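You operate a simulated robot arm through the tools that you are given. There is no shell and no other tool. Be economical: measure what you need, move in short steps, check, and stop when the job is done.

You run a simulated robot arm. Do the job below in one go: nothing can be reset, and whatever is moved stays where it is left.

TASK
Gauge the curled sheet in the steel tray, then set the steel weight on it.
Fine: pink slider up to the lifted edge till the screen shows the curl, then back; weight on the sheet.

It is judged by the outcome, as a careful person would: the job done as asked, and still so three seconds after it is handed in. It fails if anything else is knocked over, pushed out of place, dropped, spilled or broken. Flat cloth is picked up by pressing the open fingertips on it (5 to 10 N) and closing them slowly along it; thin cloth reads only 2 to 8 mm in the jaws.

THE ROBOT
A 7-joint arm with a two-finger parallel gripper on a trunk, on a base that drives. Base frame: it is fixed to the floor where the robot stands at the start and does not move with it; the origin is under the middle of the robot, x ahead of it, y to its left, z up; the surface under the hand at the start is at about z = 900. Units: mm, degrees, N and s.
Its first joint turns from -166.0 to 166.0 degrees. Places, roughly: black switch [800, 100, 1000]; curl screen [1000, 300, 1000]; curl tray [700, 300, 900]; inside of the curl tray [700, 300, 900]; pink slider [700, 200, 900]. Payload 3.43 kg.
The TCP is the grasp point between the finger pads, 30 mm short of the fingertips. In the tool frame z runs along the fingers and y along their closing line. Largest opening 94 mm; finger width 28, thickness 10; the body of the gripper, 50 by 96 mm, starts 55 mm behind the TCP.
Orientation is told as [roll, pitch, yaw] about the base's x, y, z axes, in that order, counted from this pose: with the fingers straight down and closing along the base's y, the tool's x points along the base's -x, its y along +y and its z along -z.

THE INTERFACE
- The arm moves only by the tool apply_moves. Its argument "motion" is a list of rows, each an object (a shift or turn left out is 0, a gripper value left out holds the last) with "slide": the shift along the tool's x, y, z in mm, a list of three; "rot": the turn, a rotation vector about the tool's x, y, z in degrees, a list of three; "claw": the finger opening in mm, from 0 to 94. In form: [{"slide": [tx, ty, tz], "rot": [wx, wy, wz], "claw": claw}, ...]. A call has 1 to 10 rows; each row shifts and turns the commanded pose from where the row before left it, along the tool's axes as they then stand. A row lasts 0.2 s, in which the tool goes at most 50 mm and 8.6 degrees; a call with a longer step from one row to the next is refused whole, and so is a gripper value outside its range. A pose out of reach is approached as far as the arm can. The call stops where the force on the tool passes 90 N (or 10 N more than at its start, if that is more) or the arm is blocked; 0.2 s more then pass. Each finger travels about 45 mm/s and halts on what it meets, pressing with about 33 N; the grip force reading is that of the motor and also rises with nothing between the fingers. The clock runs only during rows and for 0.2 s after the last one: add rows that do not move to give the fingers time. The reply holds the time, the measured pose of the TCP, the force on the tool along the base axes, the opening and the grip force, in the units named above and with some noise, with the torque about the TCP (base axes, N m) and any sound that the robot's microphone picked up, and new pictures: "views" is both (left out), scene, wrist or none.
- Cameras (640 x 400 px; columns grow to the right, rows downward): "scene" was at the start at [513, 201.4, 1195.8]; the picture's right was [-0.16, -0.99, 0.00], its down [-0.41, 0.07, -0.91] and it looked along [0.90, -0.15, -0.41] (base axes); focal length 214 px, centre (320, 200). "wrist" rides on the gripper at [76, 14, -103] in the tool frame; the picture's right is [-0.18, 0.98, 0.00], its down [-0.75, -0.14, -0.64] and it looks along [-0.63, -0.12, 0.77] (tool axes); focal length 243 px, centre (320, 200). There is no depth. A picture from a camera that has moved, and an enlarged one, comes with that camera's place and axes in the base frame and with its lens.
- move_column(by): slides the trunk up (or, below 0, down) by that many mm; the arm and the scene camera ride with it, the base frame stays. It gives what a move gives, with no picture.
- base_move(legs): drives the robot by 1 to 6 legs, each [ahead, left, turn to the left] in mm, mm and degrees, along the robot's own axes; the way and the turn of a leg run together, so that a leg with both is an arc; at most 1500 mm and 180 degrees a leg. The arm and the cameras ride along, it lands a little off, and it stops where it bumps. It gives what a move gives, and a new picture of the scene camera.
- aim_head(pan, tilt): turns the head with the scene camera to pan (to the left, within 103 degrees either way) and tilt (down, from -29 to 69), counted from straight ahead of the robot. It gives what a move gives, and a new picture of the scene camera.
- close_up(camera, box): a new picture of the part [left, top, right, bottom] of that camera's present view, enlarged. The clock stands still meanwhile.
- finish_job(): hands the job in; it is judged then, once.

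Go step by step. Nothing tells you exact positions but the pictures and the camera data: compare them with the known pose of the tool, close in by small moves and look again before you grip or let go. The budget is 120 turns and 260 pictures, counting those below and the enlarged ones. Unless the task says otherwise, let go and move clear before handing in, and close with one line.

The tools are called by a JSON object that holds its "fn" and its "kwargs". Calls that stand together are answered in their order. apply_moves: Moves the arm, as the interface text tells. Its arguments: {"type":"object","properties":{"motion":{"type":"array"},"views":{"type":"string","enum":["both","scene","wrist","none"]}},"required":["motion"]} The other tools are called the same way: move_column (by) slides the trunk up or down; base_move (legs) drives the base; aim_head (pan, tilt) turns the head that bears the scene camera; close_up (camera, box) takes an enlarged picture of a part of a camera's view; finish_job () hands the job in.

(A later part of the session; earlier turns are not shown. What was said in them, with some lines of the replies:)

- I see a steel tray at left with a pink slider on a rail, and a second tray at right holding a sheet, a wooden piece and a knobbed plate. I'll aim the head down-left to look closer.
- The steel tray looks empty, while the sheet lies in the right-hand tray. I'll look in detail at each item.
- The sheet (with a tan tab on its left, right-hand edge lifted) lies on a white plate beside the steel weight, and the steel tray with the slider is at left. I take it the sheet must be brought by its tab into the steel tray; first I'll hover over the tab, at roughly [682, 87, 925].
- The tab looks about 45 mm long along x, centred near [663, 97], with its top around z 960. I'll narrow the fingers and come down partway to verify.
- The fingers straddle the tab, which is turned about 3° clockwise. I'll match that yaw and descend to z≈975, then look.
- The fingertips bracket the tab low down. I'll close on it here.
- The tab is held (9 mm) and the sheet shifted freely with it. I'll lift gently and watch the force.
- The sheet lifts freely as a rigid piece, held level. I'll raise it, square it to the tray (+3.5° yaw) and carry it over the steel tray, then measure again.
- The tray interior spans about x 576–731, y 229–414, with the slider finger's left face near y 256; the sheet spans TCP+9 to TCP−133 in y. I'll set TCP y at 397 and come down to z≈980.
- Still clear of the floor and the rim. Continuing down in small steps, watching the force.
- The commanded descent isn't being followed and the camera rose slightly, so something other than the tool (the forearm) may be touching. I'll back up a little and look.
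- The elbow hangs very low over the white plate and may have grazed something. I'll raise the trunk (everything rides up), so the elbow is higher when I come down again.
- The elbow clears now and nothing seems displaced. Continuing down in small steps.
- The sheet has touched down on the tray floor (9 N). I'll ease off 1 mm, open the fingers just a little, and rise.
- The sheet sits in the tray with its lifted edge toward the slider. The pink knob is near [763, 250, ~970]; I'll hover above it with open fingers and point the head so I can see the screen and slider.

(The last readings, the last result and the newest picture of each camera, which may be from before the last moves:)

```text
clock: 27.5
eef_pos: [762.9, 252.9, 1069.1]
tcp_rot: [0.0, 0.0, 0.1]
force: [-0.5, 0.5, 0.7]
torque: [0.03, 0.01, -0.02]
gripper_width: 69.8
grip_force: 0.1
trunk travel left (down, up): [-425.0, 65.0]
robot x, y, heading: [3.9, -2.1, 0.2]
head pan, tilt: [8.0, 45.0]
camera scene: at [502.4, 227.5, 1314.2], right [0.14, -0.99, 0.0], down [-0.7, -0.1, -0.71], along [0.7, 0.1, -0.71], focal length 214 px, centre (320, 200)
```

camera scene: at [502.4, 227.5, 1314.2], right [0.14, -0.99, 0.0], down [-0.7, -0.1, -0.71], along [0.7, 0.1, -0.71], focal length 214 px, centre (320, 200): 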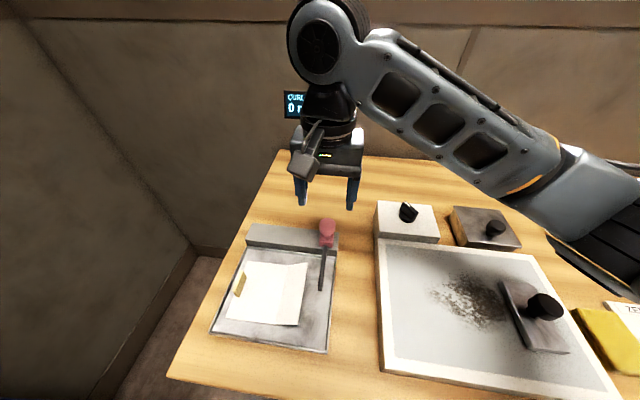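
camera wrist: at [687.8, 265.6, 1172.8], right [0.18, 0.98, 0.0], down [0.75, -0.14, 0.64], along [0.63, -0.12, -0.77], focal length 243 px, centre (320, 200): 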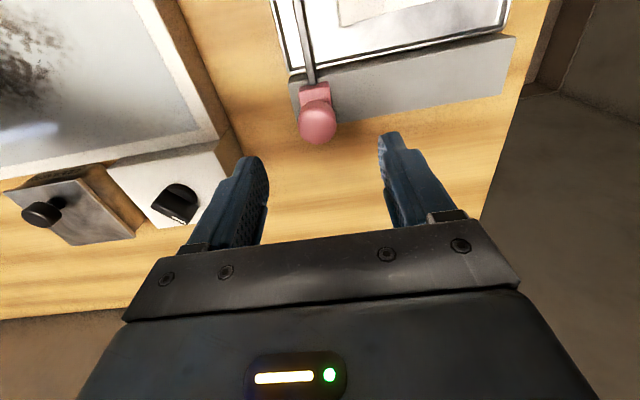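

Knob refined to about [765, 249, top ≈977]. I'll descend around it to z≈985 and check.

{"fn": "apply_moves", "kwargs": {"motion": [{"slide": [-2, -4, 30]}, {"slide": [0, 0, 30]}, {"slide": [0, 0, 24]}, {"slide": [0, 0, 0]}], "views": "wrist"}}

{"fn": "close_up", "kwargs": {"camera": "scene", "box": [210, 70, 450, 220]}}

{"fn": "close_up", "kwargs": {"camera": "scene", "box": [200, 200, 380, 360]}}

```text
clock: 28.5
eef_pos: [763.3, 247.5, 988.5]
tcp_rot: [0.1, 0.0, 0.0]
force: [1.0, 0.6, 0.0]
torque: [-0.03, -0.01, -0.04]
gripper_width: 70.3
grip_force: 0.1
trunk travel left (down, up): [-425.0, 65.0]
robot x, y, heading: [3.5, 2.3, 0.1]
head pan, tilt: [8.0, 45.0]
camera wrist: at [687.8, 262.3, 1091.3], right [0.18, 0.98, 0.0], down [0.75, -0.14, 0.64], along [0.63, -0.12, -0.77], focal length 243 px, centre (320, 200)
```

wrist: 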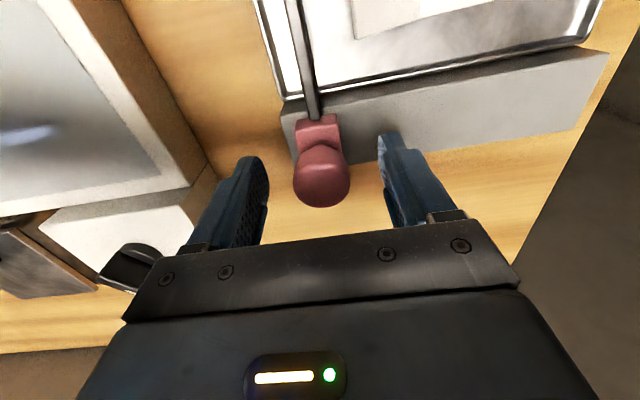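

```text
2.67 times, centred on (330, 145) of scene
camera zoom: at [502.5, 227.5, 1314.3], right [0.14, -0.99, 0.0], down [-0.7, -0.1, -0.71], along [0.7, 0.1, -0.71], focal length 572 px, centre (293, 347)
```

zoom: 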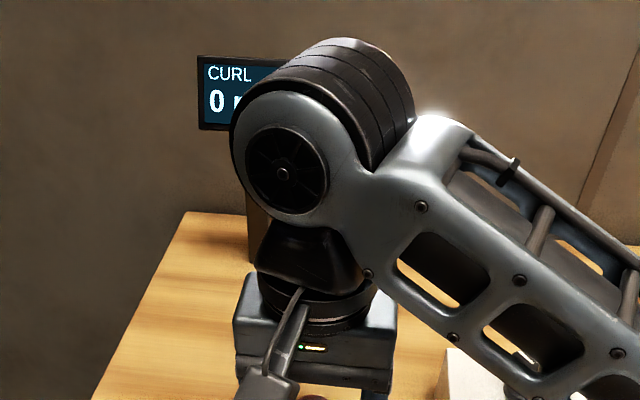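

```text
2.50 times, centred on (290, 280) of scene
camera zoom: at [502.5, 227.5, 1314.3], right [0.14, -0.99, 0.0], down [-0.7, -0.1, -0.71], along [0.7, 0.1, -0.71], focal length 536 px, centre (395, 0)
```

zoom: 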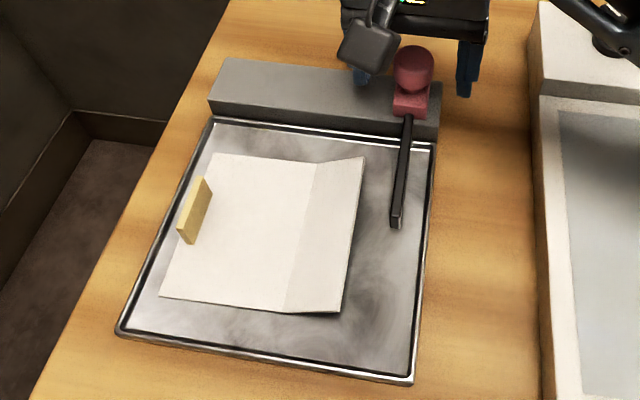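

The knob is between the fingers at about x 768. I'll shift 4 mm ahead, drop 16 mm and close on it.

{"fn": "apply_moves", "kwargs": {"motion": [{"slide": [-4, 0, 8]}, {"slide": [0, 0, 8]}, {"claw": 50}, {"claw": 35}, {"claw": 25}, {"claw": 25}, {"slide": [0, 0, 0]}], "views": "wrist"}}

{"fn": "aim_head", "kwargs": {"pan": 14, "tilt": 36}}

```text
clock: 30.1
eef_pos: [766.4, 249.3, 972.9]
tcp_rot: [0.0, 0.1, 0.0]
force: [-0.7, -0.1, -1.6]
torque: [0.35, -0.02, -0.04]
gripper_width: 31.2
grip_force: 45.1
trunk travel left (down, up): [-425.0, 65.0]
robot x, y, heading: [2.5, 0.3, -0.1]
head pan, tilt: [8.0, 45.0]
camera wrist: at [691.5, 263.8, 1075.3], right [0.18, 0.98, 0.0], down [0.75, -0.14, 0.64], along [0.63, -0.12, -0.77], focal length 243 px, centre (320, 200)
```

wrist: 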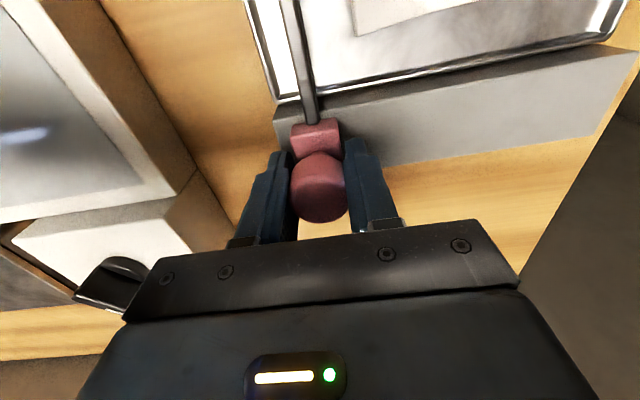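

```text
clock: 30.8
eef_pos: [766.0, 249.6, 972.7]
tcp_rot: [0.0, 0.0, 0.0]
force: [-1.1, -0.8, -2.8]
torque: [0.35, -0.02, 0.03]
gripper_width: 31.4
grip_force: 44.7
trunk travel left (down, up): [-425.0, 65.0]
robot x, y, heading: [-1.3, -0.1, -0.2]
head pan, tilt: [14.0, 36.0]
camera scene: at [506.9, 237.4, 1327.5], right [0.24, -0.97, 0.0], down [-0.57, -0.14, -0.81], along [0.78, 0.2, -0.59], focal length 214 px, centre (320, 200)
```

scene: 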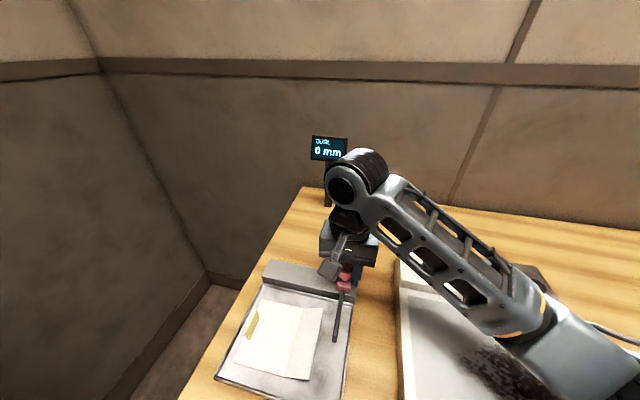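

The knob is held and the screen is readable. Sliding it left in small steps.

{"fn": "apply_moves", "kwargs": {"motion": [{"slide": [0, 2, 0]}, {"slide": [0, 4, 0]}, {"slide": [0, 4, 0]}, {"slide": [0, 0, 0]}], "views": "none"}}

{"fn": "close_up", "kwargs": {"camera": "scene", "box": [210, 120, 390, 390]}}

```text
clock: 31.8
eef_pos: [765.5, 260.6, 971.6]
tcp_rot: [0.0, 0.1, 0.0]
force: [-11.9, -0.6, -7.9]
torque: [0.35, -0.07, 0.07]
gripper_width: 31.6
grip_force: 44.9
trunk travel left (down, up): [-425.0, 65.0]
robot x, y, heading: [-2.3, -0.1, -0.0]
head pan, tilt: [14.0, 36.0]
```

```text
1.48 times, centred on (300, 255) of scene
camera zoom: at [506.6, 237.5, 1327.5], right [0.24, -0.97, 0.0], down [-0.57, -0.14, -0.81], along [0.79, 0.2, -0.59], focal length 318 px, centre (350, 118)
```

zoom: 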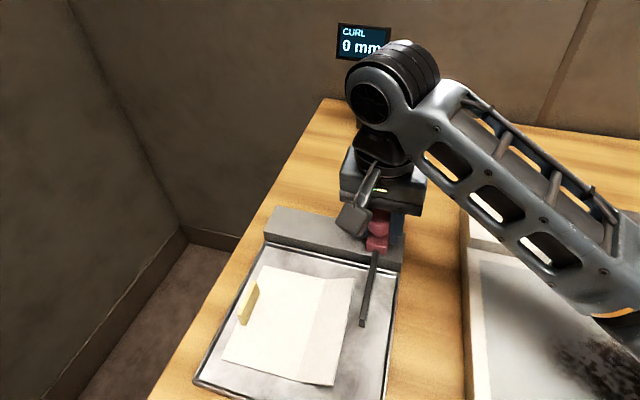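

It slides; an 12 N sideways force shows the rail runs slightly toward −x. I'll follow that and continue.

{"fn": "apply_moves", "kwargs": {"motion": [{"slide": [0.6, 2, 0.3]}, {"slide": [0.2, 3, 0]}, {"slide": [0.2, 3, 0]}, {"slide": [0, 0, 0]}], "views": "none"}}

{"fn": "close_up", "kwargs": {"camera": "scene", "box": [210, 120, 390, 390]}}

```text
clock: 32.8
eef_pos: [766.6, 267.1, 971.8]
tcp_rot: [0.0, 0.0, 0.2]
force: [-18.9, 0.6, 2.6]
torque: [0.25, 0.56, -0.03]
gripper_width: 31.4
grip_force: 45.1
trunk travel left (down, up): [-425.0, 65.0]
robot x, y, heading: [2.4, 0.4, -0.1]
head pan, tilt: [14.0, 36.0]
```

```text
1.48 times, centred on (300, 255) of scene
camera zoom: at [506.2, 237.4, 1327.9], right [0.24, -0.97, 0.0], down [-0.57, -0.14, -0.81], along [0.79, 0.2, -0.59], focal length 318 px, centre (350, 118)
```

zoom: 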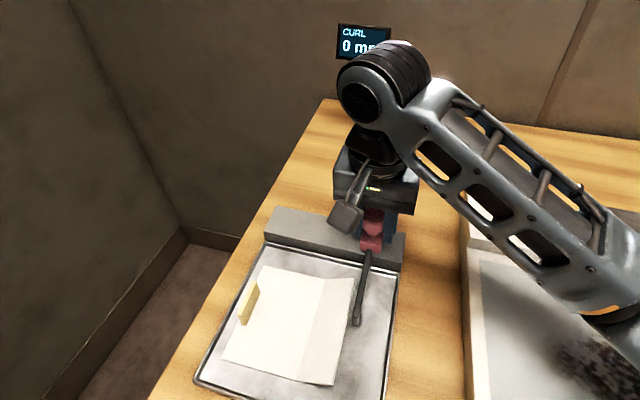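

{"fn": "apply_moves", "kwargs": {"motion": [{"slide": [1, 0, 0]}, {"slide": [0.5, 0, 0]}, {"slide": [0, 0, 0]}], "views": "none"}}

{"fn": "close_up", "kwargs": {"camera": "scene", "box": [250, 220, 370, 390]}}

```text
clock: 33.6
eef_pos: [765.0, 266.4, 972.3]
tcp_rot: [-0.1, -0.1, -0.3]
force: [5.5, -0.9, 6.6]
torque: [-0.33, 0.18, -0.04]
gripper_width: 31.6
grip_force: 44.9
trunk travel left (down, up): [-425.0, 65.0]
robot x, y, heading: [0.1, -0.9, -0.1]
head pan, tilt: [14.0, 36.0]
```

```text
2.35 times, centred on (310, 305) of scene
camera zoom: at [507.1, 237.3, 1327.6], right [0.24, -0.97, 0.0], down [-0.57, -0.14, -0.81], along [0.78, 0.2, -0.59], focal length 505 px, centre (344, -47)
```

zoom: 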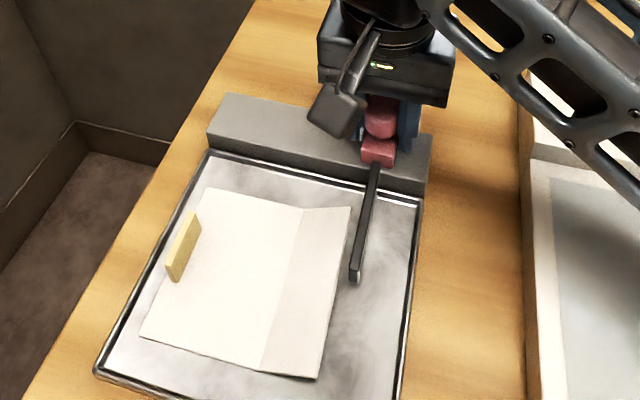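

{"fn": "apply_moves", "kwargs": {"motion": [{"slide": [0.1, 2, 0]}, {"slide": [0.1, 2, 0]}, {"slide": [0.1, 2, 0]}, {"slide": [0, 0, 0]}], "views": "none"}}

{"fn": "close_up", "kwargs": {"camera": "scene", "box": [230, 120, 390, 390]}}

```text
clock: 34.6
eef_pos: [765.4, 273.1, 972.9]
tcp_rot: [0.0, -0.2, -0.1]
force: [22.0, -0.5, 6.8]
torque: [-0.3, -0.86, -0.04]
gripper_width: 31.5
grip_force: 45.5
trunk travel left (down, up): [-425.0, 65.0]
robot x, y, heading: [0.9, -2.5, 0.3]
head pan, tilt: [14.0, 36.0]
```

```text
1.48 times, centred on (310, 255) of scene
camera zoom: at [507.4, 237.3, 1327.4], right [0.24, -0.97, 0.0], down [-0.57, -0.14, -0.81], along [0.78, 0.2, -0.59], focal length 318 px, centre (335, 118)
```

zoom: 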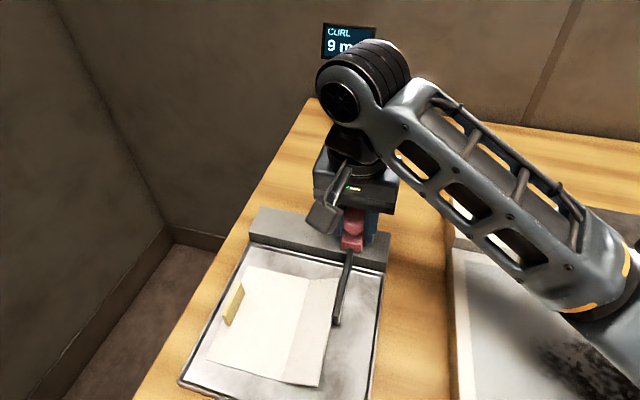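

The screen now reads a value starting with 9. I'll read it more closely before backing off.

{"fn": "close_up", "kwargs": {"camera": "scene", "box": [290, 120, 370, 170]}}

{"fn": "close_up", "kwargs": {"camera": "scene", "box": [250, 250, 350, 390]}}

{"fn": "apply_moves", "kwargs": {"motion": [{"slide": [-0.7, 0, 0]}, {"slide": [0, 0, 0]}], "views": "none"}}

```text
8.00 times, centred on (330, 145) of scene
camera zoom: at [507.4, 237.3, 1327.4], right [0.24, -0.97, 0.0], down [-0.57, -0.14, -0.81], along [0.78, 0.2, -0.59], focal length 1716 px, centre (240, 640)
```

zoom: 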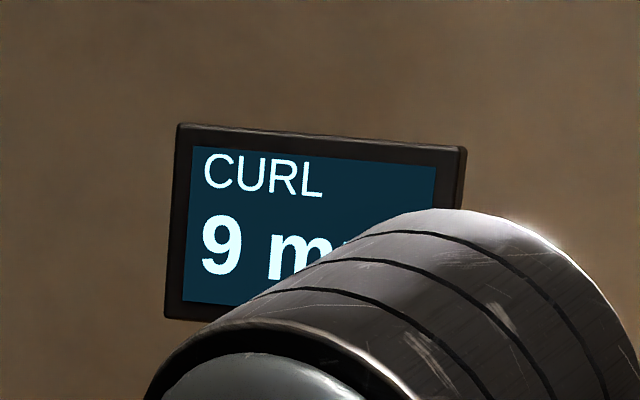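

```text
2.86 times, centred on (300, 320) of scene
camera zoom: at [507.4, 237.3, 1327.4], right [0.24, -0.97, 0.0], down [-0.57, -0.14, -0.81], along [0.78, 0.2, -0.59], focal length 613 px, centre (377, -143)
```

zoom: 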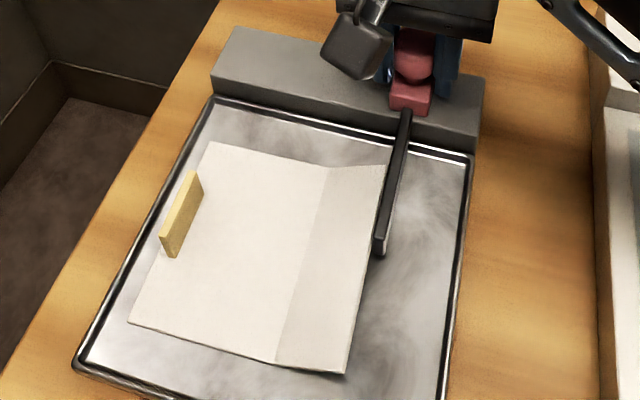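

```text
clock: 35.2
eef_pos: [766.2, 275.0, 971.0]
tcp_rot: [0.0, 0.0, 0.0]
force: [14.0, -0.2, 12.5]
torque: [-0.39, -0.08, 0.01]
gripper_width: 31.4
grip_force: 44.4
trunk travel left (down, up): [-425.0, 65.0]
robot x, y, heading: [0.7, -2.1, -0.3]
head pan, tilt: [14.0, 36.0]
```

The screen shows the curl (9 mm) with the slider at the lifted edge. Now I slide it back to its start.

{"fn": "apply_moves", "kwargs": {"motion": [{"slide": [-0.3, -4, 0]}, {"slide": [-0.3, -4, 0]}, {"slide": [-0.3, -4, 0]}, {"slide": [-0.4, -4, -0.3]}, {"slide": [-0.4, -4, 0]}, {"slide": [-0.4, -4, 0]}, {"slide": [0, 0, 0]}], "views": "none"}}

{"fn": "close_up", "kwargs": {"camera": "scene", "box": [210, 120, 390, 390]}}

```text
clock: 36.8
eef_pos: [765.9, 250.6, 972.0]
tcp_rot: [0.0, 0.1, 0.2]
force: [-22.2, -0.6, 14.4]
torque: [0.42, 0.22, -0.01]
gripper_width: 31.1
grip_force: 44.8
trunk travel left (down, up): [-425.0, 65.0]
robot x, y, heading: [-1.4, -0.7, 0.0]
head pan, tilt: [14.0, 36.0]
```

```text
1.48 times, centred on (300, 255) of scene
camera zoom: at [505.7, 237.3, 1328.0], right [0.24, -0.97, 0.0], down [-0.57, -0.14, -0.81], along [0.79, 0.2, -0.59], focal length 318 px, centre (350, 118)
```

zoom: 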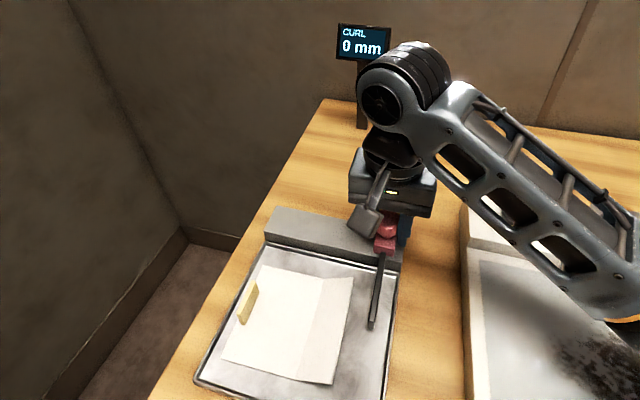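

The slider is back and the screen again reads 0. I'll nudge the last millimetre, relax the side load, release and rise.

{"fn": "apply_moves", "kwargs": {"motion": [{"slide": [0.8, -1, 0.3]}, {"slide": [0.7, 0, 0]}, {"claw": 45}, {"claw": 60}, {"claw": 60}, {"slide": [0, 0, -10]}, {"slide": [0, 0, -40]}, {"slide": [0, 0, -45]}, {"slide": [0, 0, 0]}], "views": "wrist"}}

{"fn": "aim_head", "kwargs": {"pan": -8, "tilt": 50}}

```text
clock: 38.8
eef_pos: [764.3, 248.4, 1067.7]
tcp_rot: [0.1, 0.0, 0.0]
force: [-0.1, 0.3, -0.3]
torque: [0.01, 0.01, 0.01]
gripper_width: 59.8
grip_force: 0.0
trunk travel left (down, up): [-425.0, 65.0]
robot x, y, heading: [0.3, -2.3, 0.2]
head pan, tilt: [14.0, 36.0]
camera wrist: at [690.2, 262.5, 1171.7], right [0.18, 0.98, 0.0], down [0.75, -0.14, 0.64], along [0.63, -0.12, -0.77], focal length 243 px, centre (320, 200)
```

wrist: 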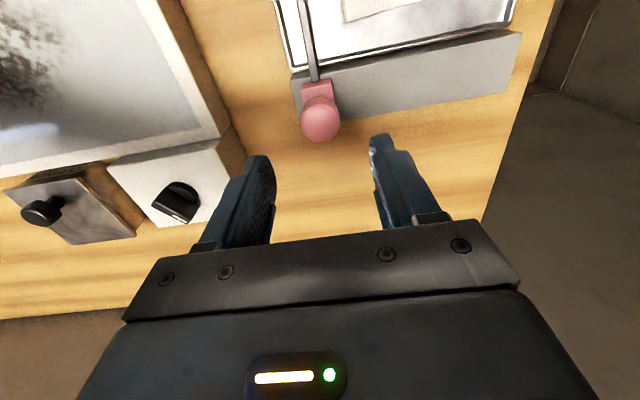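

```text
clock: 39.6
eef_pos: [765.6, 247.8, 1067.7]
tcp_rot: [0.1, 0.0, 0.0]
force: [0.0, 0.7, -0.7]
torque: [-0.01, -0.01, 0.02]
gripper_width: 60.0
grip_force: 0.1
trunk travel left (down, up): [-425.0, 65.0]
robot x, y, heading: [-0.4, 1.9, -0.2]
head pan, tilt: [-8.0, 50.0]
camera scene: at [498.2, 205.6, 1307.4], right [-0.14, -0.99, 0.0], down [-0.76, 0.11, -0.64], along [0.64, -0.09, -0.77], focal length 214 px, centre (320, 200)
```

scene: 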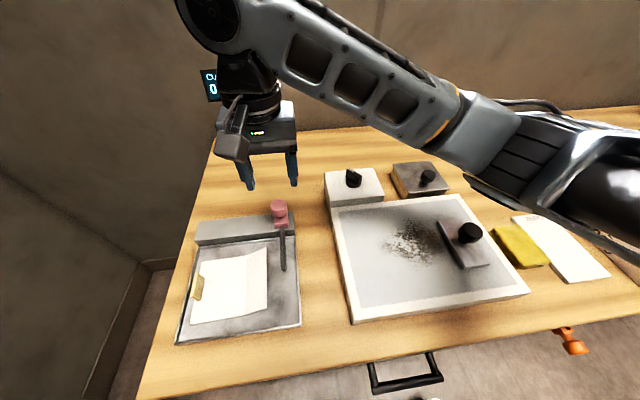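

The slider is home. Next is the weight; I'll compare the two knobbed items.

{"fn": "close_up", "kwargs": {"camera": "scene", "box": [380, 150, 520, 280]}}

{"fn": "close_up", "kwargs": {"camera": "scene", "box": [160, 180, 320, 350]}}

```text
3.08 times, centred on (450, 215) of scene
camera zoom: at [498.2, 205.6, 1307.4], right [-0.14, -0.99, 0.0], down [-0.76, 0.11, -0.64], along [0.64, -0.09, -0.77], focal length 660 px, centre (-80, 154)
```

zoom: 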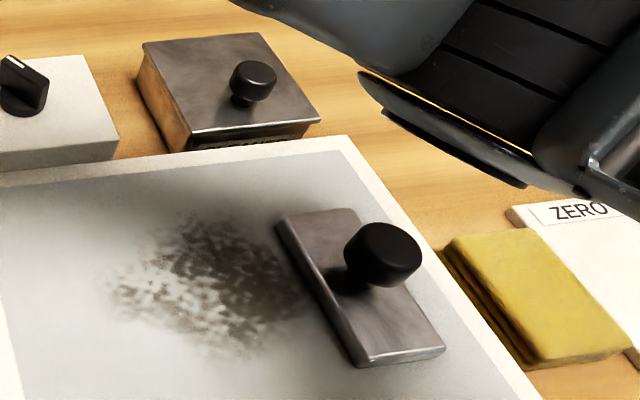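

```text
2.35 times, centred on (240, 265) of scene
camera zoom: at [498.2, 205.6, 1307.4], right [-0.14, -0.99, 0.0], down [-0.76, 0.11, -0.64], along [0.64, -0.09, -0.77], focal length 505 px, centre (508, 47)
```

zoom: 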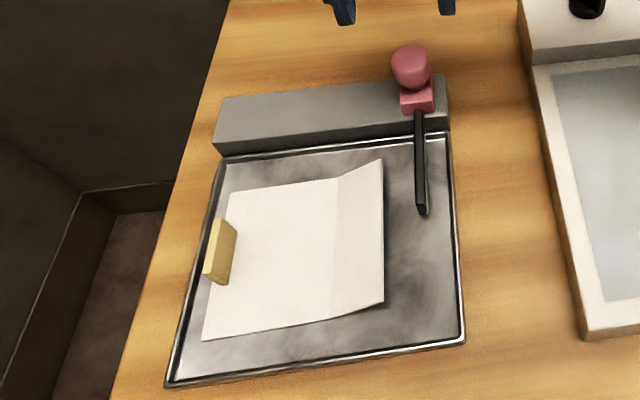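

I'll move over for a wrist-camera look at both candidates.

{"fn": "apply_moves", "kwargs": {"motion": [{"slide": [9, -30, -25]}, {"slide": [9, -44, -7]}, {"slide": [9, -46, -4]}, {"slide": [9, -46, -4]}, {"slide": [9, -46, -4]}, {"slide": [10, -47, -4]}, {"slide": [10, -47, -4]}, {"slide": [0, 0, 0]}], "views": "both"}}

{"fn": "close_up", "kwargs": {"camera": "wrist", "box": [140, 0, 460, 200]}}

```text
clock: 41.4
eef_pos: [699.6, -58.3, 1117.9]
tcp_rot: [0.0, -0.1, -0.1]
force: [-0.5, 0.5, -0.1]
torque: [-0.01, 0.01, 0.02]
gripper_width: 59.9
grip_force: 0.0
trunk travel left (down, up): [-425.0, 65.0]
robot x, y, heading: [-2.1, 2.8, -0.1]
head pan, tilt: [-8.0, 50.0]
camera scene: at [498.2, 205.3, 1307.4], right [-0.14, -0.99, 0.0], down [-0.76, 0.11, -0.64], along [0.64, -0.09, -0.77], focal length 214 px, centre (320, 200)
camera wrist: at [624.3, -43.8, 1221.5], right [0.18, 0.98, 0.0], down [0.75, -0.14, 0.64], along [0.63, -0.12, -0.77], focal length 243 px, centre (320, 200)
```

scene: 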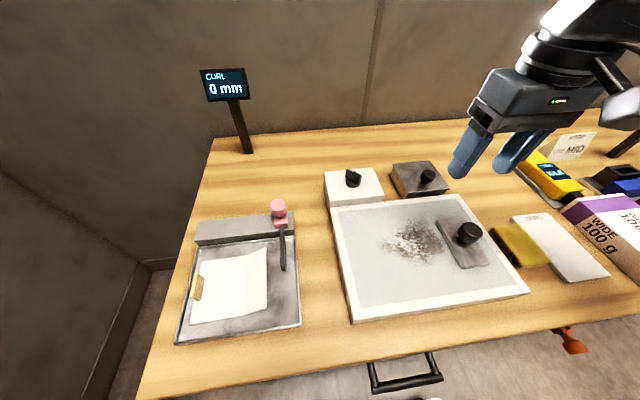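
wrist: 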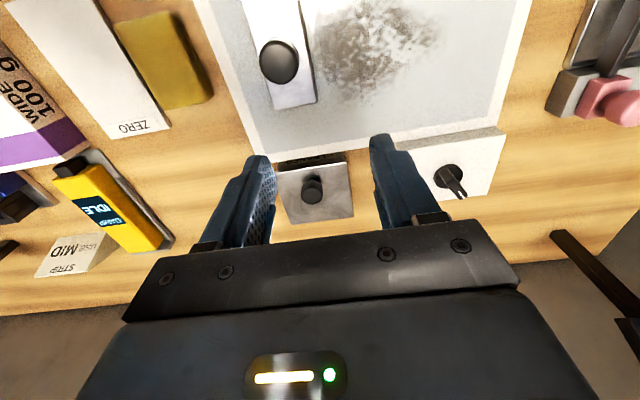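

```text
2.00 times, centred on (300, 100) of wrist
camera zoom: at [624.3, -43.8, 1221.5], right [0.18, 0.98, 0.0], down [0.75, -0.14, 0.64], along [0.63, -0.12, -0.77], focal length 485 px, centre (360, 400)
```

zoom: 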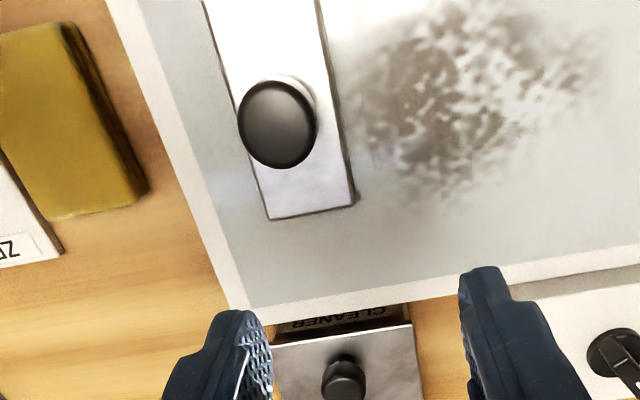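

The rear item is labelled CLEANER (a lidded box), so the knobbed steel slab on the plate, knob near [661, −88], is the weight. I'll hover over its knob.

{"fn": "apply_moves", "kwargs": {"motion": [{"slide": [13, -10, 25], "claw": 75}, {"slide": [13, -10, 25]}, {"slide": [12.6, -10, 25]}, {"slide": [0, 0, 0]}], "views": "wrist"}}

{"fn": "aim_head", "kwargs": {"pan": -45, "tilt": 50}}

```text
clock: 42.4
eef_pos: [658.9, -87.4, 1043.2]
tcp_rot: [0.0, -0.1, -0.1]
force: [-0.3, -0.6, 0.0]
torque: [0.01, 0.01, 0.01]
gripper_width: 75.1
grip_force: 0.0
trunk travel left (down, up): [-425.0, 65.0]
robot x, y, heading: [-0.9, -0.3, -0.2]
head pan, tilt: [-8.0, 50.0]
camera wrist: at [583.9, -73.1, 1146.3], right [0.18, 0.98, 0.0], down [0.75, -0.14, 0.64], along [0.63, -0.12, -0.77], focal length 243 px, centre (320, 200)
```

wrist: 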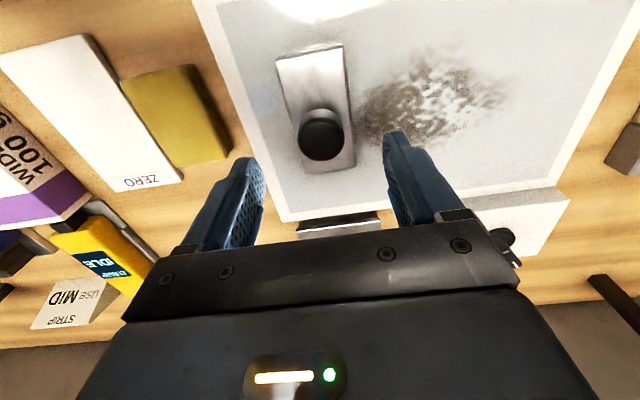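

```text
clock: 43.5
eef_pos: [658.2, -87.0, 1042.0]
tcp_rot: [0.0, 0.1, 0.0]
force: [-0.2, -0.7, -0.4]
torque: [-0.02, 0.02, -0.02]
gripper_width: 74.9
grip_force: 0.1
trunk travel left (down, up): [-425.0, 65.0]
robot x, y, heading: [-1.1, 2.2, 0.0]
head pan, tilt: [-45.0, 50.0]
camera scene: at [476.4, 161.8, 1307.4], right [-0.71, -0.71, 0.0], down [-0.54, 0.54, -0.64], along [0.45, -0.45, -0.77], focal length 214 px, centre (320, 200)
```

scene: 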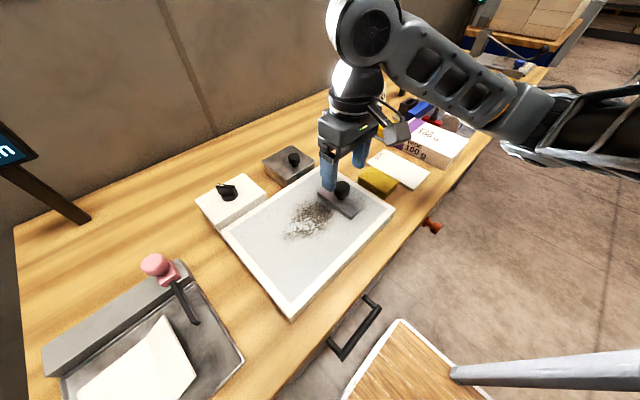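

Knob top is at about [661, −87.5, 980]. I'll descend to z≈992 and check the tips against the slab.

{"fn": "apply_moves", "kwargs": {"motion": [{"slide": [-2, 0, 20], "claw": 65}, {"slide": [0, 0, 20]}, {"slide": [0, 0, 10]}, {"slide": [0, 0, 0]}], "views": "wrist"}}

{"fn": "close_up", "kwargs": {"camera": "scene", "box": [270, 120, 430, 240]}}

```text
clock: 44.5
eef_pos: [662.6, -86.0, 994.0]
tcp_rot: [-0.1, 0.0, 0.0]
force: [-0.3, -0.2, -0.5]
torque: [-0.06, 0.02, 0.02]
gripper_width: 65.1
grip_force: 0.0
trunk travel left (down, up): [-425.0, 65.0]
robot x, y, heading: [-0.3, -2.7, -0.0]
head pan, tilt: [-45.0, 50.0]
camera wrist: at [588.0, -72.9, 1097.5], right [0.18, 0.98, 0.0], down [0.75, -0.14, 0.64], along [0.63, -0.12, -0.77], focal length 243 px, centre (320, 200)
```

wrist: 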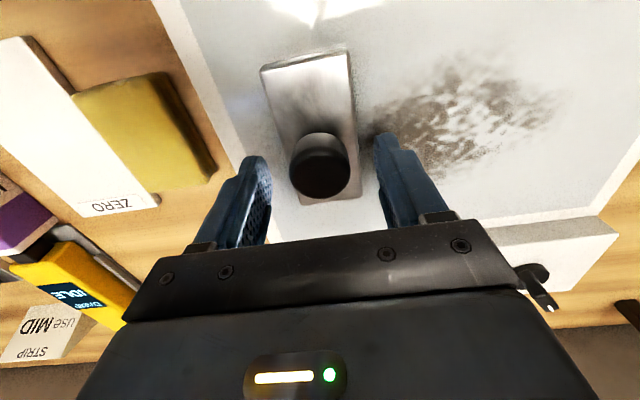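

```text
3.33 times, centred on (350, 180) of scene
camera zoom: at [476.4, 161.7, 1307.4], right [-0.71, -0.71, 0.0], down [-0.54, 0.54, -0.64], along [0.45, -0.45, -0.77], focal length 715 px, centre (220, 267)
```

zoom: 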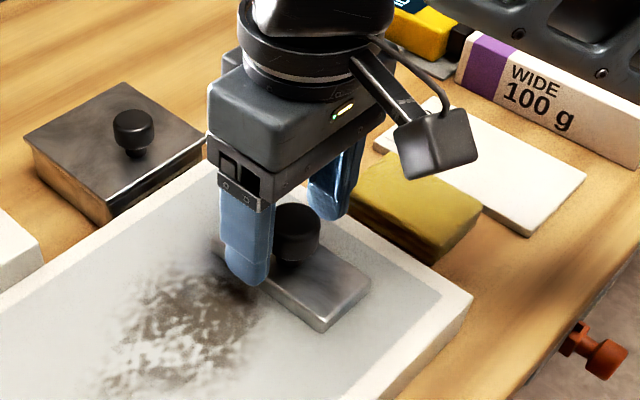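

{"fn": "apply_moves", "kwargs": {"motion": [{"slide": [0, -1, 7]}, {"claw": 50}, {"claw": 38}, {"claw": 30}, {"claw": 30}, {"claw": 30}], "views": "wrist"}}

{"fn": "close_up", "kwargs": {"camera": "scene", "box": [290, 130, 410, 230]}}

```text
clock: 45.9
eef_pos: [662.6, -89.2, 986.0]
tcp_rot: [0.1, 0.0, 0.0]
force: [-1.5, 0.3, -1.8]
torque: [0.07, 0.13, 0.0]
gripper_width: 33.8
grip_force: 32.8
trunk travel left (down, up): [-425.0, 65.0]
robot x, y, heading: [3.0, -0.1, -0.1]
head pan, tilt: [-45.0, 50.0]
camera wrist: at [588.2, -74.3, 1090.1], right [0.18, 0.98, 0.0], down [0.75, -0.14, 0.64], along [0.63, -0.12, -0.77], focal length 243 px, centre (320, 200)
```

wrist: 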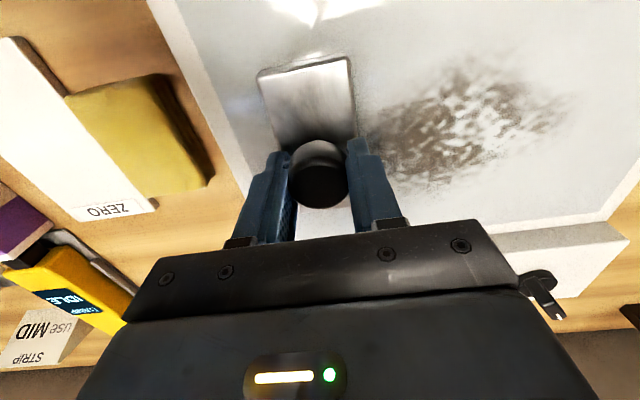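

```text
4.00 times, centred on (350, 180) of scene
camera zoom: at [476.3, 161.7, 1307.4], right [-0.71, -0.71, 0.0], down [-0.54, 0.54, -0.64], along [0.45, -0.45, -0.77], focal length 858 px, centre (200, 280)
```

zoom: 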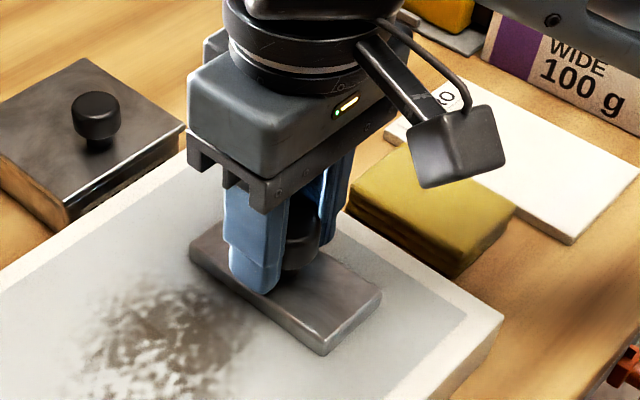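

The knob is gripped. I'll lift gently and read the load.

{"fn": "apply_moves", "kwargs": {"motion": [{"slide": [0, 0, -2], "claw": 20}, {"slide": [0, 0, -3]}, {"slide": [0, 0, -5]}, {"slide": [0, 0, 0]}], "views": "none"}}

{"fn": "close_up", "kwargs": {"camera": "scene", "box": [290, 130, 410, 230]}}

```text
clock: 46.9
eef_pos: [663.7, -87.4, 995.9]
tcp_rot: [0.0, 0.0, 0.0]
force: [0.2, -0.2, -2.5]
torque: [0.0, 0.0, -0.02]
gripper_width: 33.7
grip_force: 32.7
trunk travel left (down, up): [-425.0, 65.0]
robot x, y, heading: [1.0, -2.2, -0.0]
head pan, tilt: [-45.0, 50.0]
```

```text
4.00 times, centred on (350, 180) of scene
camera zoom: at [476.4, 161.7, 1307.4], right [-0.71, -0.71, 0.0], down [-0.54, 0.54, -0.64], along [0.45, -0.45, -0.77], focal length 858 px, centre (200, 280)
```

zoom: 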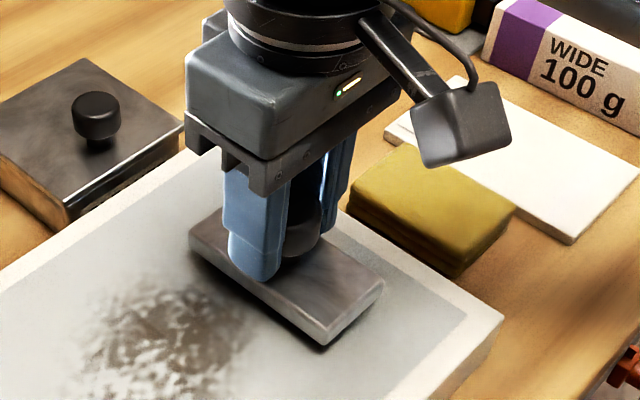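

The weight is free (about 2.5 N). I'll raise it and carry it left above the sheet's flat part, centre about [661, 352].

{"fn": "apply_moves", "kwargs": {"motion": [{"slide": [0, 0, -40]}, {"slide": [0, 0, -45]}, {"slide": [0, 40, 0]}, {"slide": [0, 46, 0]}, {"slide": [0, 46, 0]}, {"slide": [0, 46, 0]}, {"slide": [0, 46, 0]}, {"slide": [0, 46, 0]}, {"slide": [0, 46, 0]}, {"slide": [0, 0, 0]}], "views": "none"}}

{"fn": "aim_head", "kwargs": {"pan": 12, "tilt": 55}}

```text
clock: 49.1
eef_pos: [664.1, 230.2, 1080.5]
tcp_rot: [0.0, 0.0, 0.0]
force: [-0.5, 0.1, -3.4]
torque: [0.01, -0.03, 0.0]
gripper_width: 33.7
grip_force: 32.6
trunk travel left (down, up): [-425.0, 65.0]
robot x, y, heading: [-3.1, 2.4, 0.0]
head pan, tilt: [-45.0, 50.0]
```

```text
clock: 50.3
eef_pos: [665.1, 228.6, 1080.8]
tcp_rot: [0.0, 0.0, 0.0]
force: [0.1, -0.3, -2.9]
torque: [0.04, -0.01, 0.02]
gripper_width: 33.4
grip_force: 32.8
trunk travel left (down, up): [-425.0, 65.0]
robot x, y, heading: [-1.2, -1.5, 0.0]
head pan, tilt: [12.0, 55.0]
camera scene: at [492.5, 231.2, 1300.8], right [0.21, -0.98, 0.0], down [-0.8, -0.17, -0.57], along [0.56, 0.12, -0.82], focal length 214 px, centre (320, 200)
```

scene: 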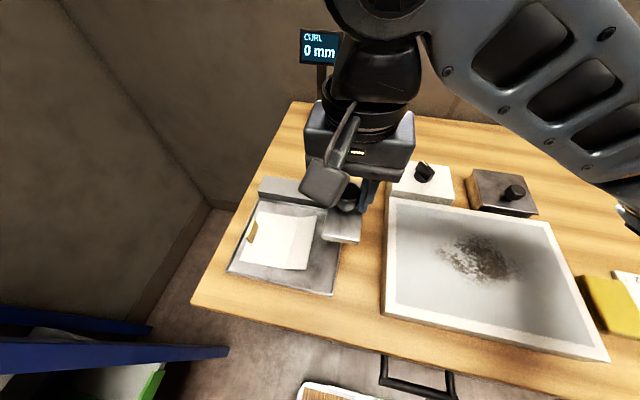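

{"fn": "apply_moves", "kwargs": {"motion": [{"slide": [1, 42, 0]}, {"slide": [1, 42, 0]}, {"slide": [1, 38, 0]}, {"slide": [0, 0, 30]}, {"slide": [0, 0, 30]}, {"slide": [0, 0, 0]}], "views": "both"}}

{"fn": "close_up", "kwargs": {"camera": "scene", "box": [200, 170, 360, 300]}}

{"fn": "close_up", "kwargs": {"camera": "wrist", "box": [100, 0, 420, 240]}}

```text
clock: 51.7
eef_pos: [662.1, 348.9, 1021.3]
tcp_rot: [0.0, 0.1, 0.1]
force: [-0.6, 0.7, -3.5]
torque: [-0.01, 0.01, -0.03]
gripper_width: 33.6
grip_force: 33.2
trunk travel left (down, up): [-425.0, 65.0]
robot x, y, heading: [0.6, -0.7, 0.1]
head pan, tilt: [12.0, 55.0]
camera scene: at [492.5, 231.4, 1300.8], right [0.21, -0.98, 0.0], down [-0.8, -0.17, -0.57], along [0.56, 0.12, -0.82], focal length 214 px, centre (320, 200)
camera wrist: at [587.4, 362.7, 1125.2], right [0.18, 0.98, 0.0], down [0.75, -0.14, 0.64], along [0.63, -0.12, -0.77], focal length 243 px, centre (320, 200)
```

scene: 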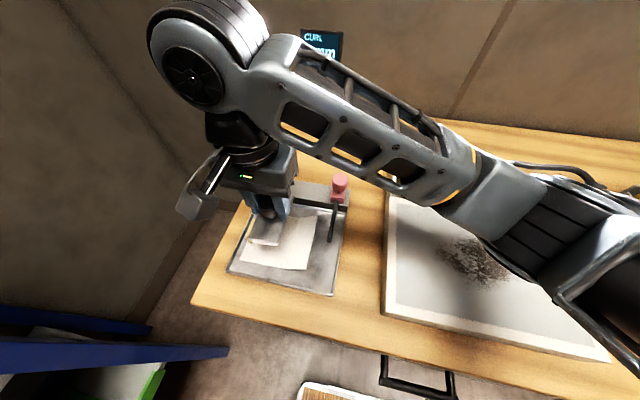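
wrist: 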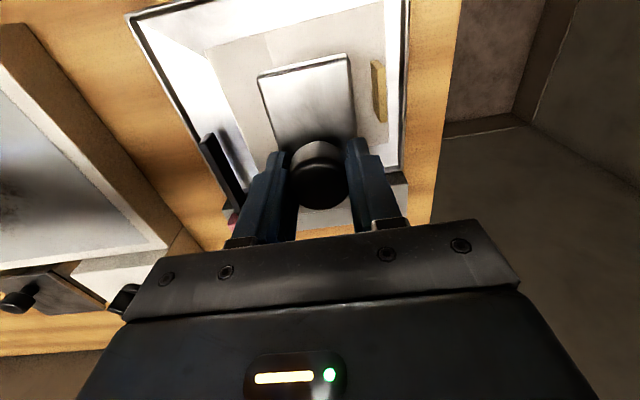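

```text
3.08 times, centred on (280, 235) of scene
camera zoom: at [492.5, 231.4, 1300.8], right [0.21, -0.98, 0.0], down [-0.8, -0.17, -0.57], along [0.56, 0.12, -0.82], focal length 660 px, centre (443, 92)
```

zoom: 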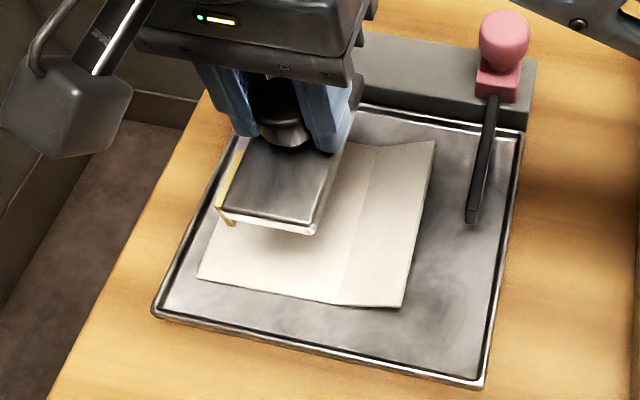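

```text
1.67 times, centred on (260, 120) of wrist
camera zoom: at [587.4, 362.7, 1125.2], right [0.18, 0.98, 0.0], down [0.75, -0.14, 0.64], along [0.63, -0.12, -0.77], focal length 404 px, centre (420, 333)
```

zoom: 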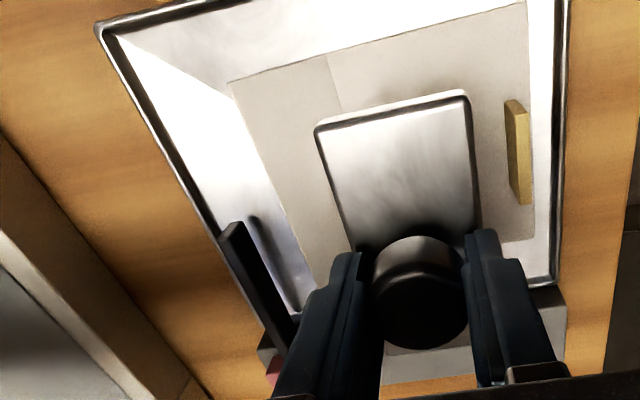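

Aligned: the weight would cover y 325–373, clear of the fold (318) and the tab (~390). Lowering.

{"fn": "apply_moves", "kwargs": {"motion": [{"slide": [0, 1, 25]}, {"slide": [0, 0, 20]}, {"slide": [0, 0, 10]}, {"slide": [0, 0, 0]}], "views": "none"}}

{"fn": "close_up", "kwargs": {"camera": "scene", "box": [190, 150, 430, 310]}}

{"fn": "close_up", "kwargs": {"camera": "wrist", "box": [100, 0, 420, 240]}}

```text
clock: 52.7
eef_pos: [660.7, 350.8, 964.7]
tcp_rot: [0.0, 0.0, 0.1]
force: [0.1, -0.5, -2.9]
torque: [-0.01, -0.01, 0.01]
gripper_width: 33.5
grip_force: 33.1
trunk travel left (down, up): [-425.0, 65.0]
robot x, y, heading: [-1.6, -2.2, 0.0]
head pan, tilt: [12.0, 55.0]
```

```text
2.50 times, centred on (310, 230) of scene
camera zoom: at [492.5, 231.3, 1300.8], right [0.21, -0.98, 0.0], down [-0.8, -0.17, -0.57], along [0.56, 0.12, -0.82], focal length 536 px, centre (345, 125)
```

zoom: 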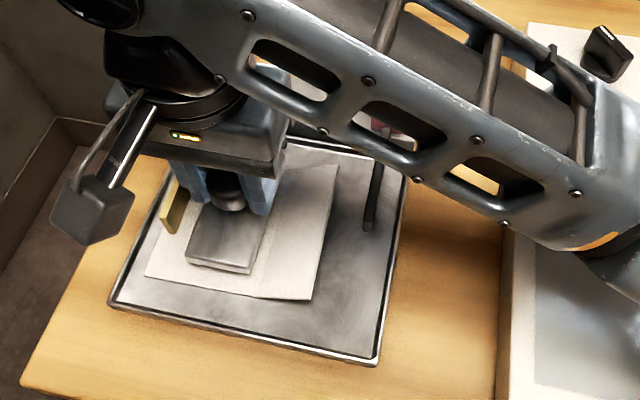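

```text
1.67 times, centred on (260, 120) of wrist
camera zoom: at [585.8, 364.1, 1067.5], right [0.18, 0.98, 0.0], down [0.75, -0.14, 0.64], along [0.63, -0.12, -0.77], focal length 404 px, centre (420, 333)
```

zoom: 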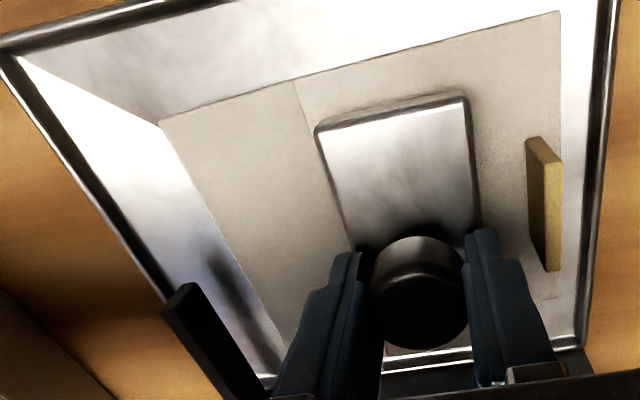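

{"fn": "apply_moves", "kwargs": {"motion": [{"slide": [0, 0, 4]}, {"slide": [0, 0, 4]}, {"slide": [0, 0, 2]}, {"slide": [0, 0, 0]}], "views": "none"}}

{"fn": "close_up", "kwargs": {"camera": "scene", "box": [210, 200, 350, 300]}}

```text
clock: 53.7
eef_pos: [660.3, 351.3, 954.5]
tcp_rot: [0.1, -0.1, 0.0]
force: [-0.6, 0.5, -3.3]
torque: [-0.02, -0.01, 0.01]
gripper_width: 33.3
grip_force: 32.8
trunk travel left (down, up): [-425.0, 65.0]
robot x, y, heading: [0.4, -2.8, 0.2]
head pan, tilt: [12.0, 55.0]
```

```text
4.00 times, centred on (280, 250) of scene
camera zoom: at [492.5, 231.3, 1300.8], right [0.21, -0.98, 0.0], down [-0.8, -0.17, -0.57], along [0.56, 0.12, -0.82], focal length 858 px, centre (480, 0)
```

zoom: 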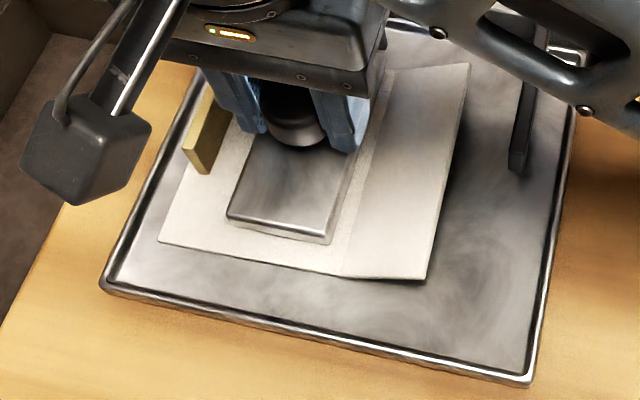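

{"fn": "apply_moves", "kwargs": {"motion": [{"slide": [0, 0, 1.5]}, {"slide": [0, 0, 1.5]}, {"slide": [0, 0, 0]}], "views": "none"}}

```text
clock: 54.5
eef_pos: [661.5, 350.6, 954.3]
tcp_rot: [0.1, -0.1, 0.0]
force: [1.0, -0.9, 12.6]
torque: [0.0, 0.14, -0.02]
gripper_width: 33.7
grip_force: 33.0
trunk travel left (down, up): [-425.0, 65.0]
robot x, y, heading: [1.6, 1.1, -0.0]
head pan, tilt: [12.0, 55.0]
```

The weight has touched down (12 N). I'll ease off slightly, open a little and rise straight up.

{"fn": "apply_moves", "kwargs": {"motion": [{"slide": [0, 0, -1.2]}, {"claw": 38}, {"claw": 44}, {"claw": 46}, {"claw": 46}, {"slide": [0, 0, -10]}, {"slide": [0, 0, -30]}, {"slide": [0, 0, -45]}, {"slide": [0, 0, -45]}, {"slide": [0, 0, 0]}], "views": "both"}}

{"fn": "close_up", "kwargs": {"camera": "scene", "box": [200, 170, 370, 310]}}

```text
clock: 56.7
eef_pos: [660.4, 349.2, 1082.1]
tcp_rot: [0.0, 0.0, -0.1]
force: [0.4, 0.4, 0.1]
torque: [0.04, 0.01, -0.03]
gripper_width: 46.0
grip_force: 0.2
trunk travel left (down, up): [-425.0, 65.0]
robot x, y, heading: [3.4, -3.0, -0.1]
head pan, tilt: [12.0, 55.0]
camera scene: at [492.4, 231.3, 1300.9], right [0.21, -0.98, 0.0], down [-0.8, -0.17, -0.57], along [0.56, 0.12, -0.82], focal length 214 px, centre (320, 200)
camera wrist: at [584.8, 363.3, 1185.8], right [0.18, 0.98, 0.0], down [0.75, -0.14, 0.64], along [0.63, -0.12, -0.77], focal length 243 px, centre (320, 200)
```

scene: 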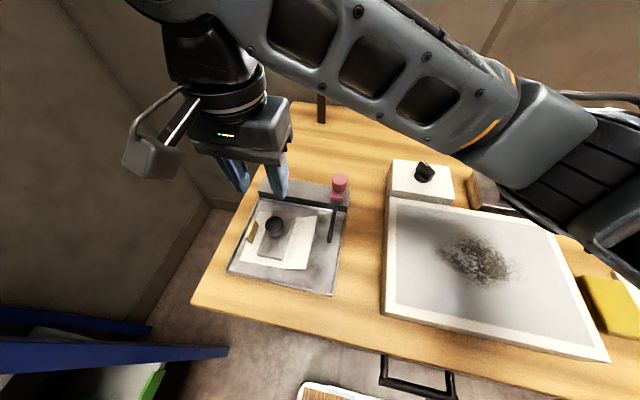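
wrist: 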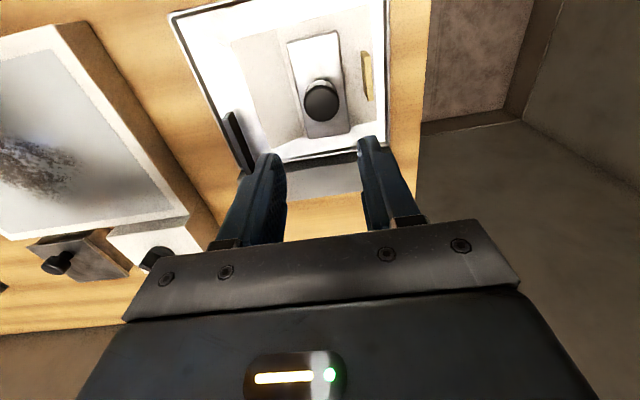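

```text
2.86 times, centred on (285, 240) of scene
camera zoom: at [492.4, 231.3, 1300.9], right [0.21, -0.98, 0.0], down [-0.8, -0.17, -0.57], along [0.56, 0.12, -0.82], focal length 613 px, centre (420, 86)
```

zoom: 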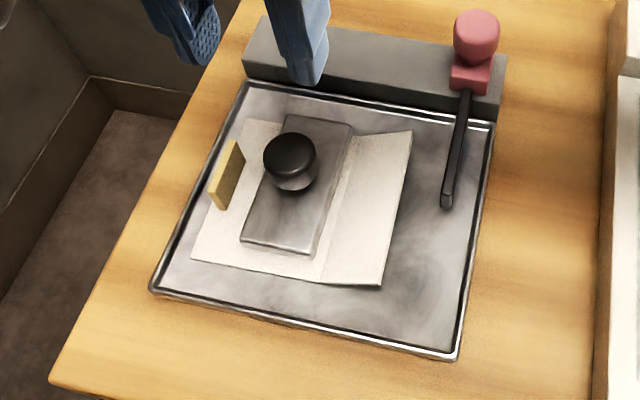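

The weight lies flat on the sheet, clear of the tab and the fold. The slider is back at its start, nothing else has moved, and the gripper is clear, so I'm handing in.

{"fn": "finish_job", "kwargs": {}}

```text
The job is handed in.
```

I moved the sheet from the white plate into the steel tray, ran the pink slider up to its lifted edge until the screen read 9 mm, slid it back, and set the steel weight on the sheet.
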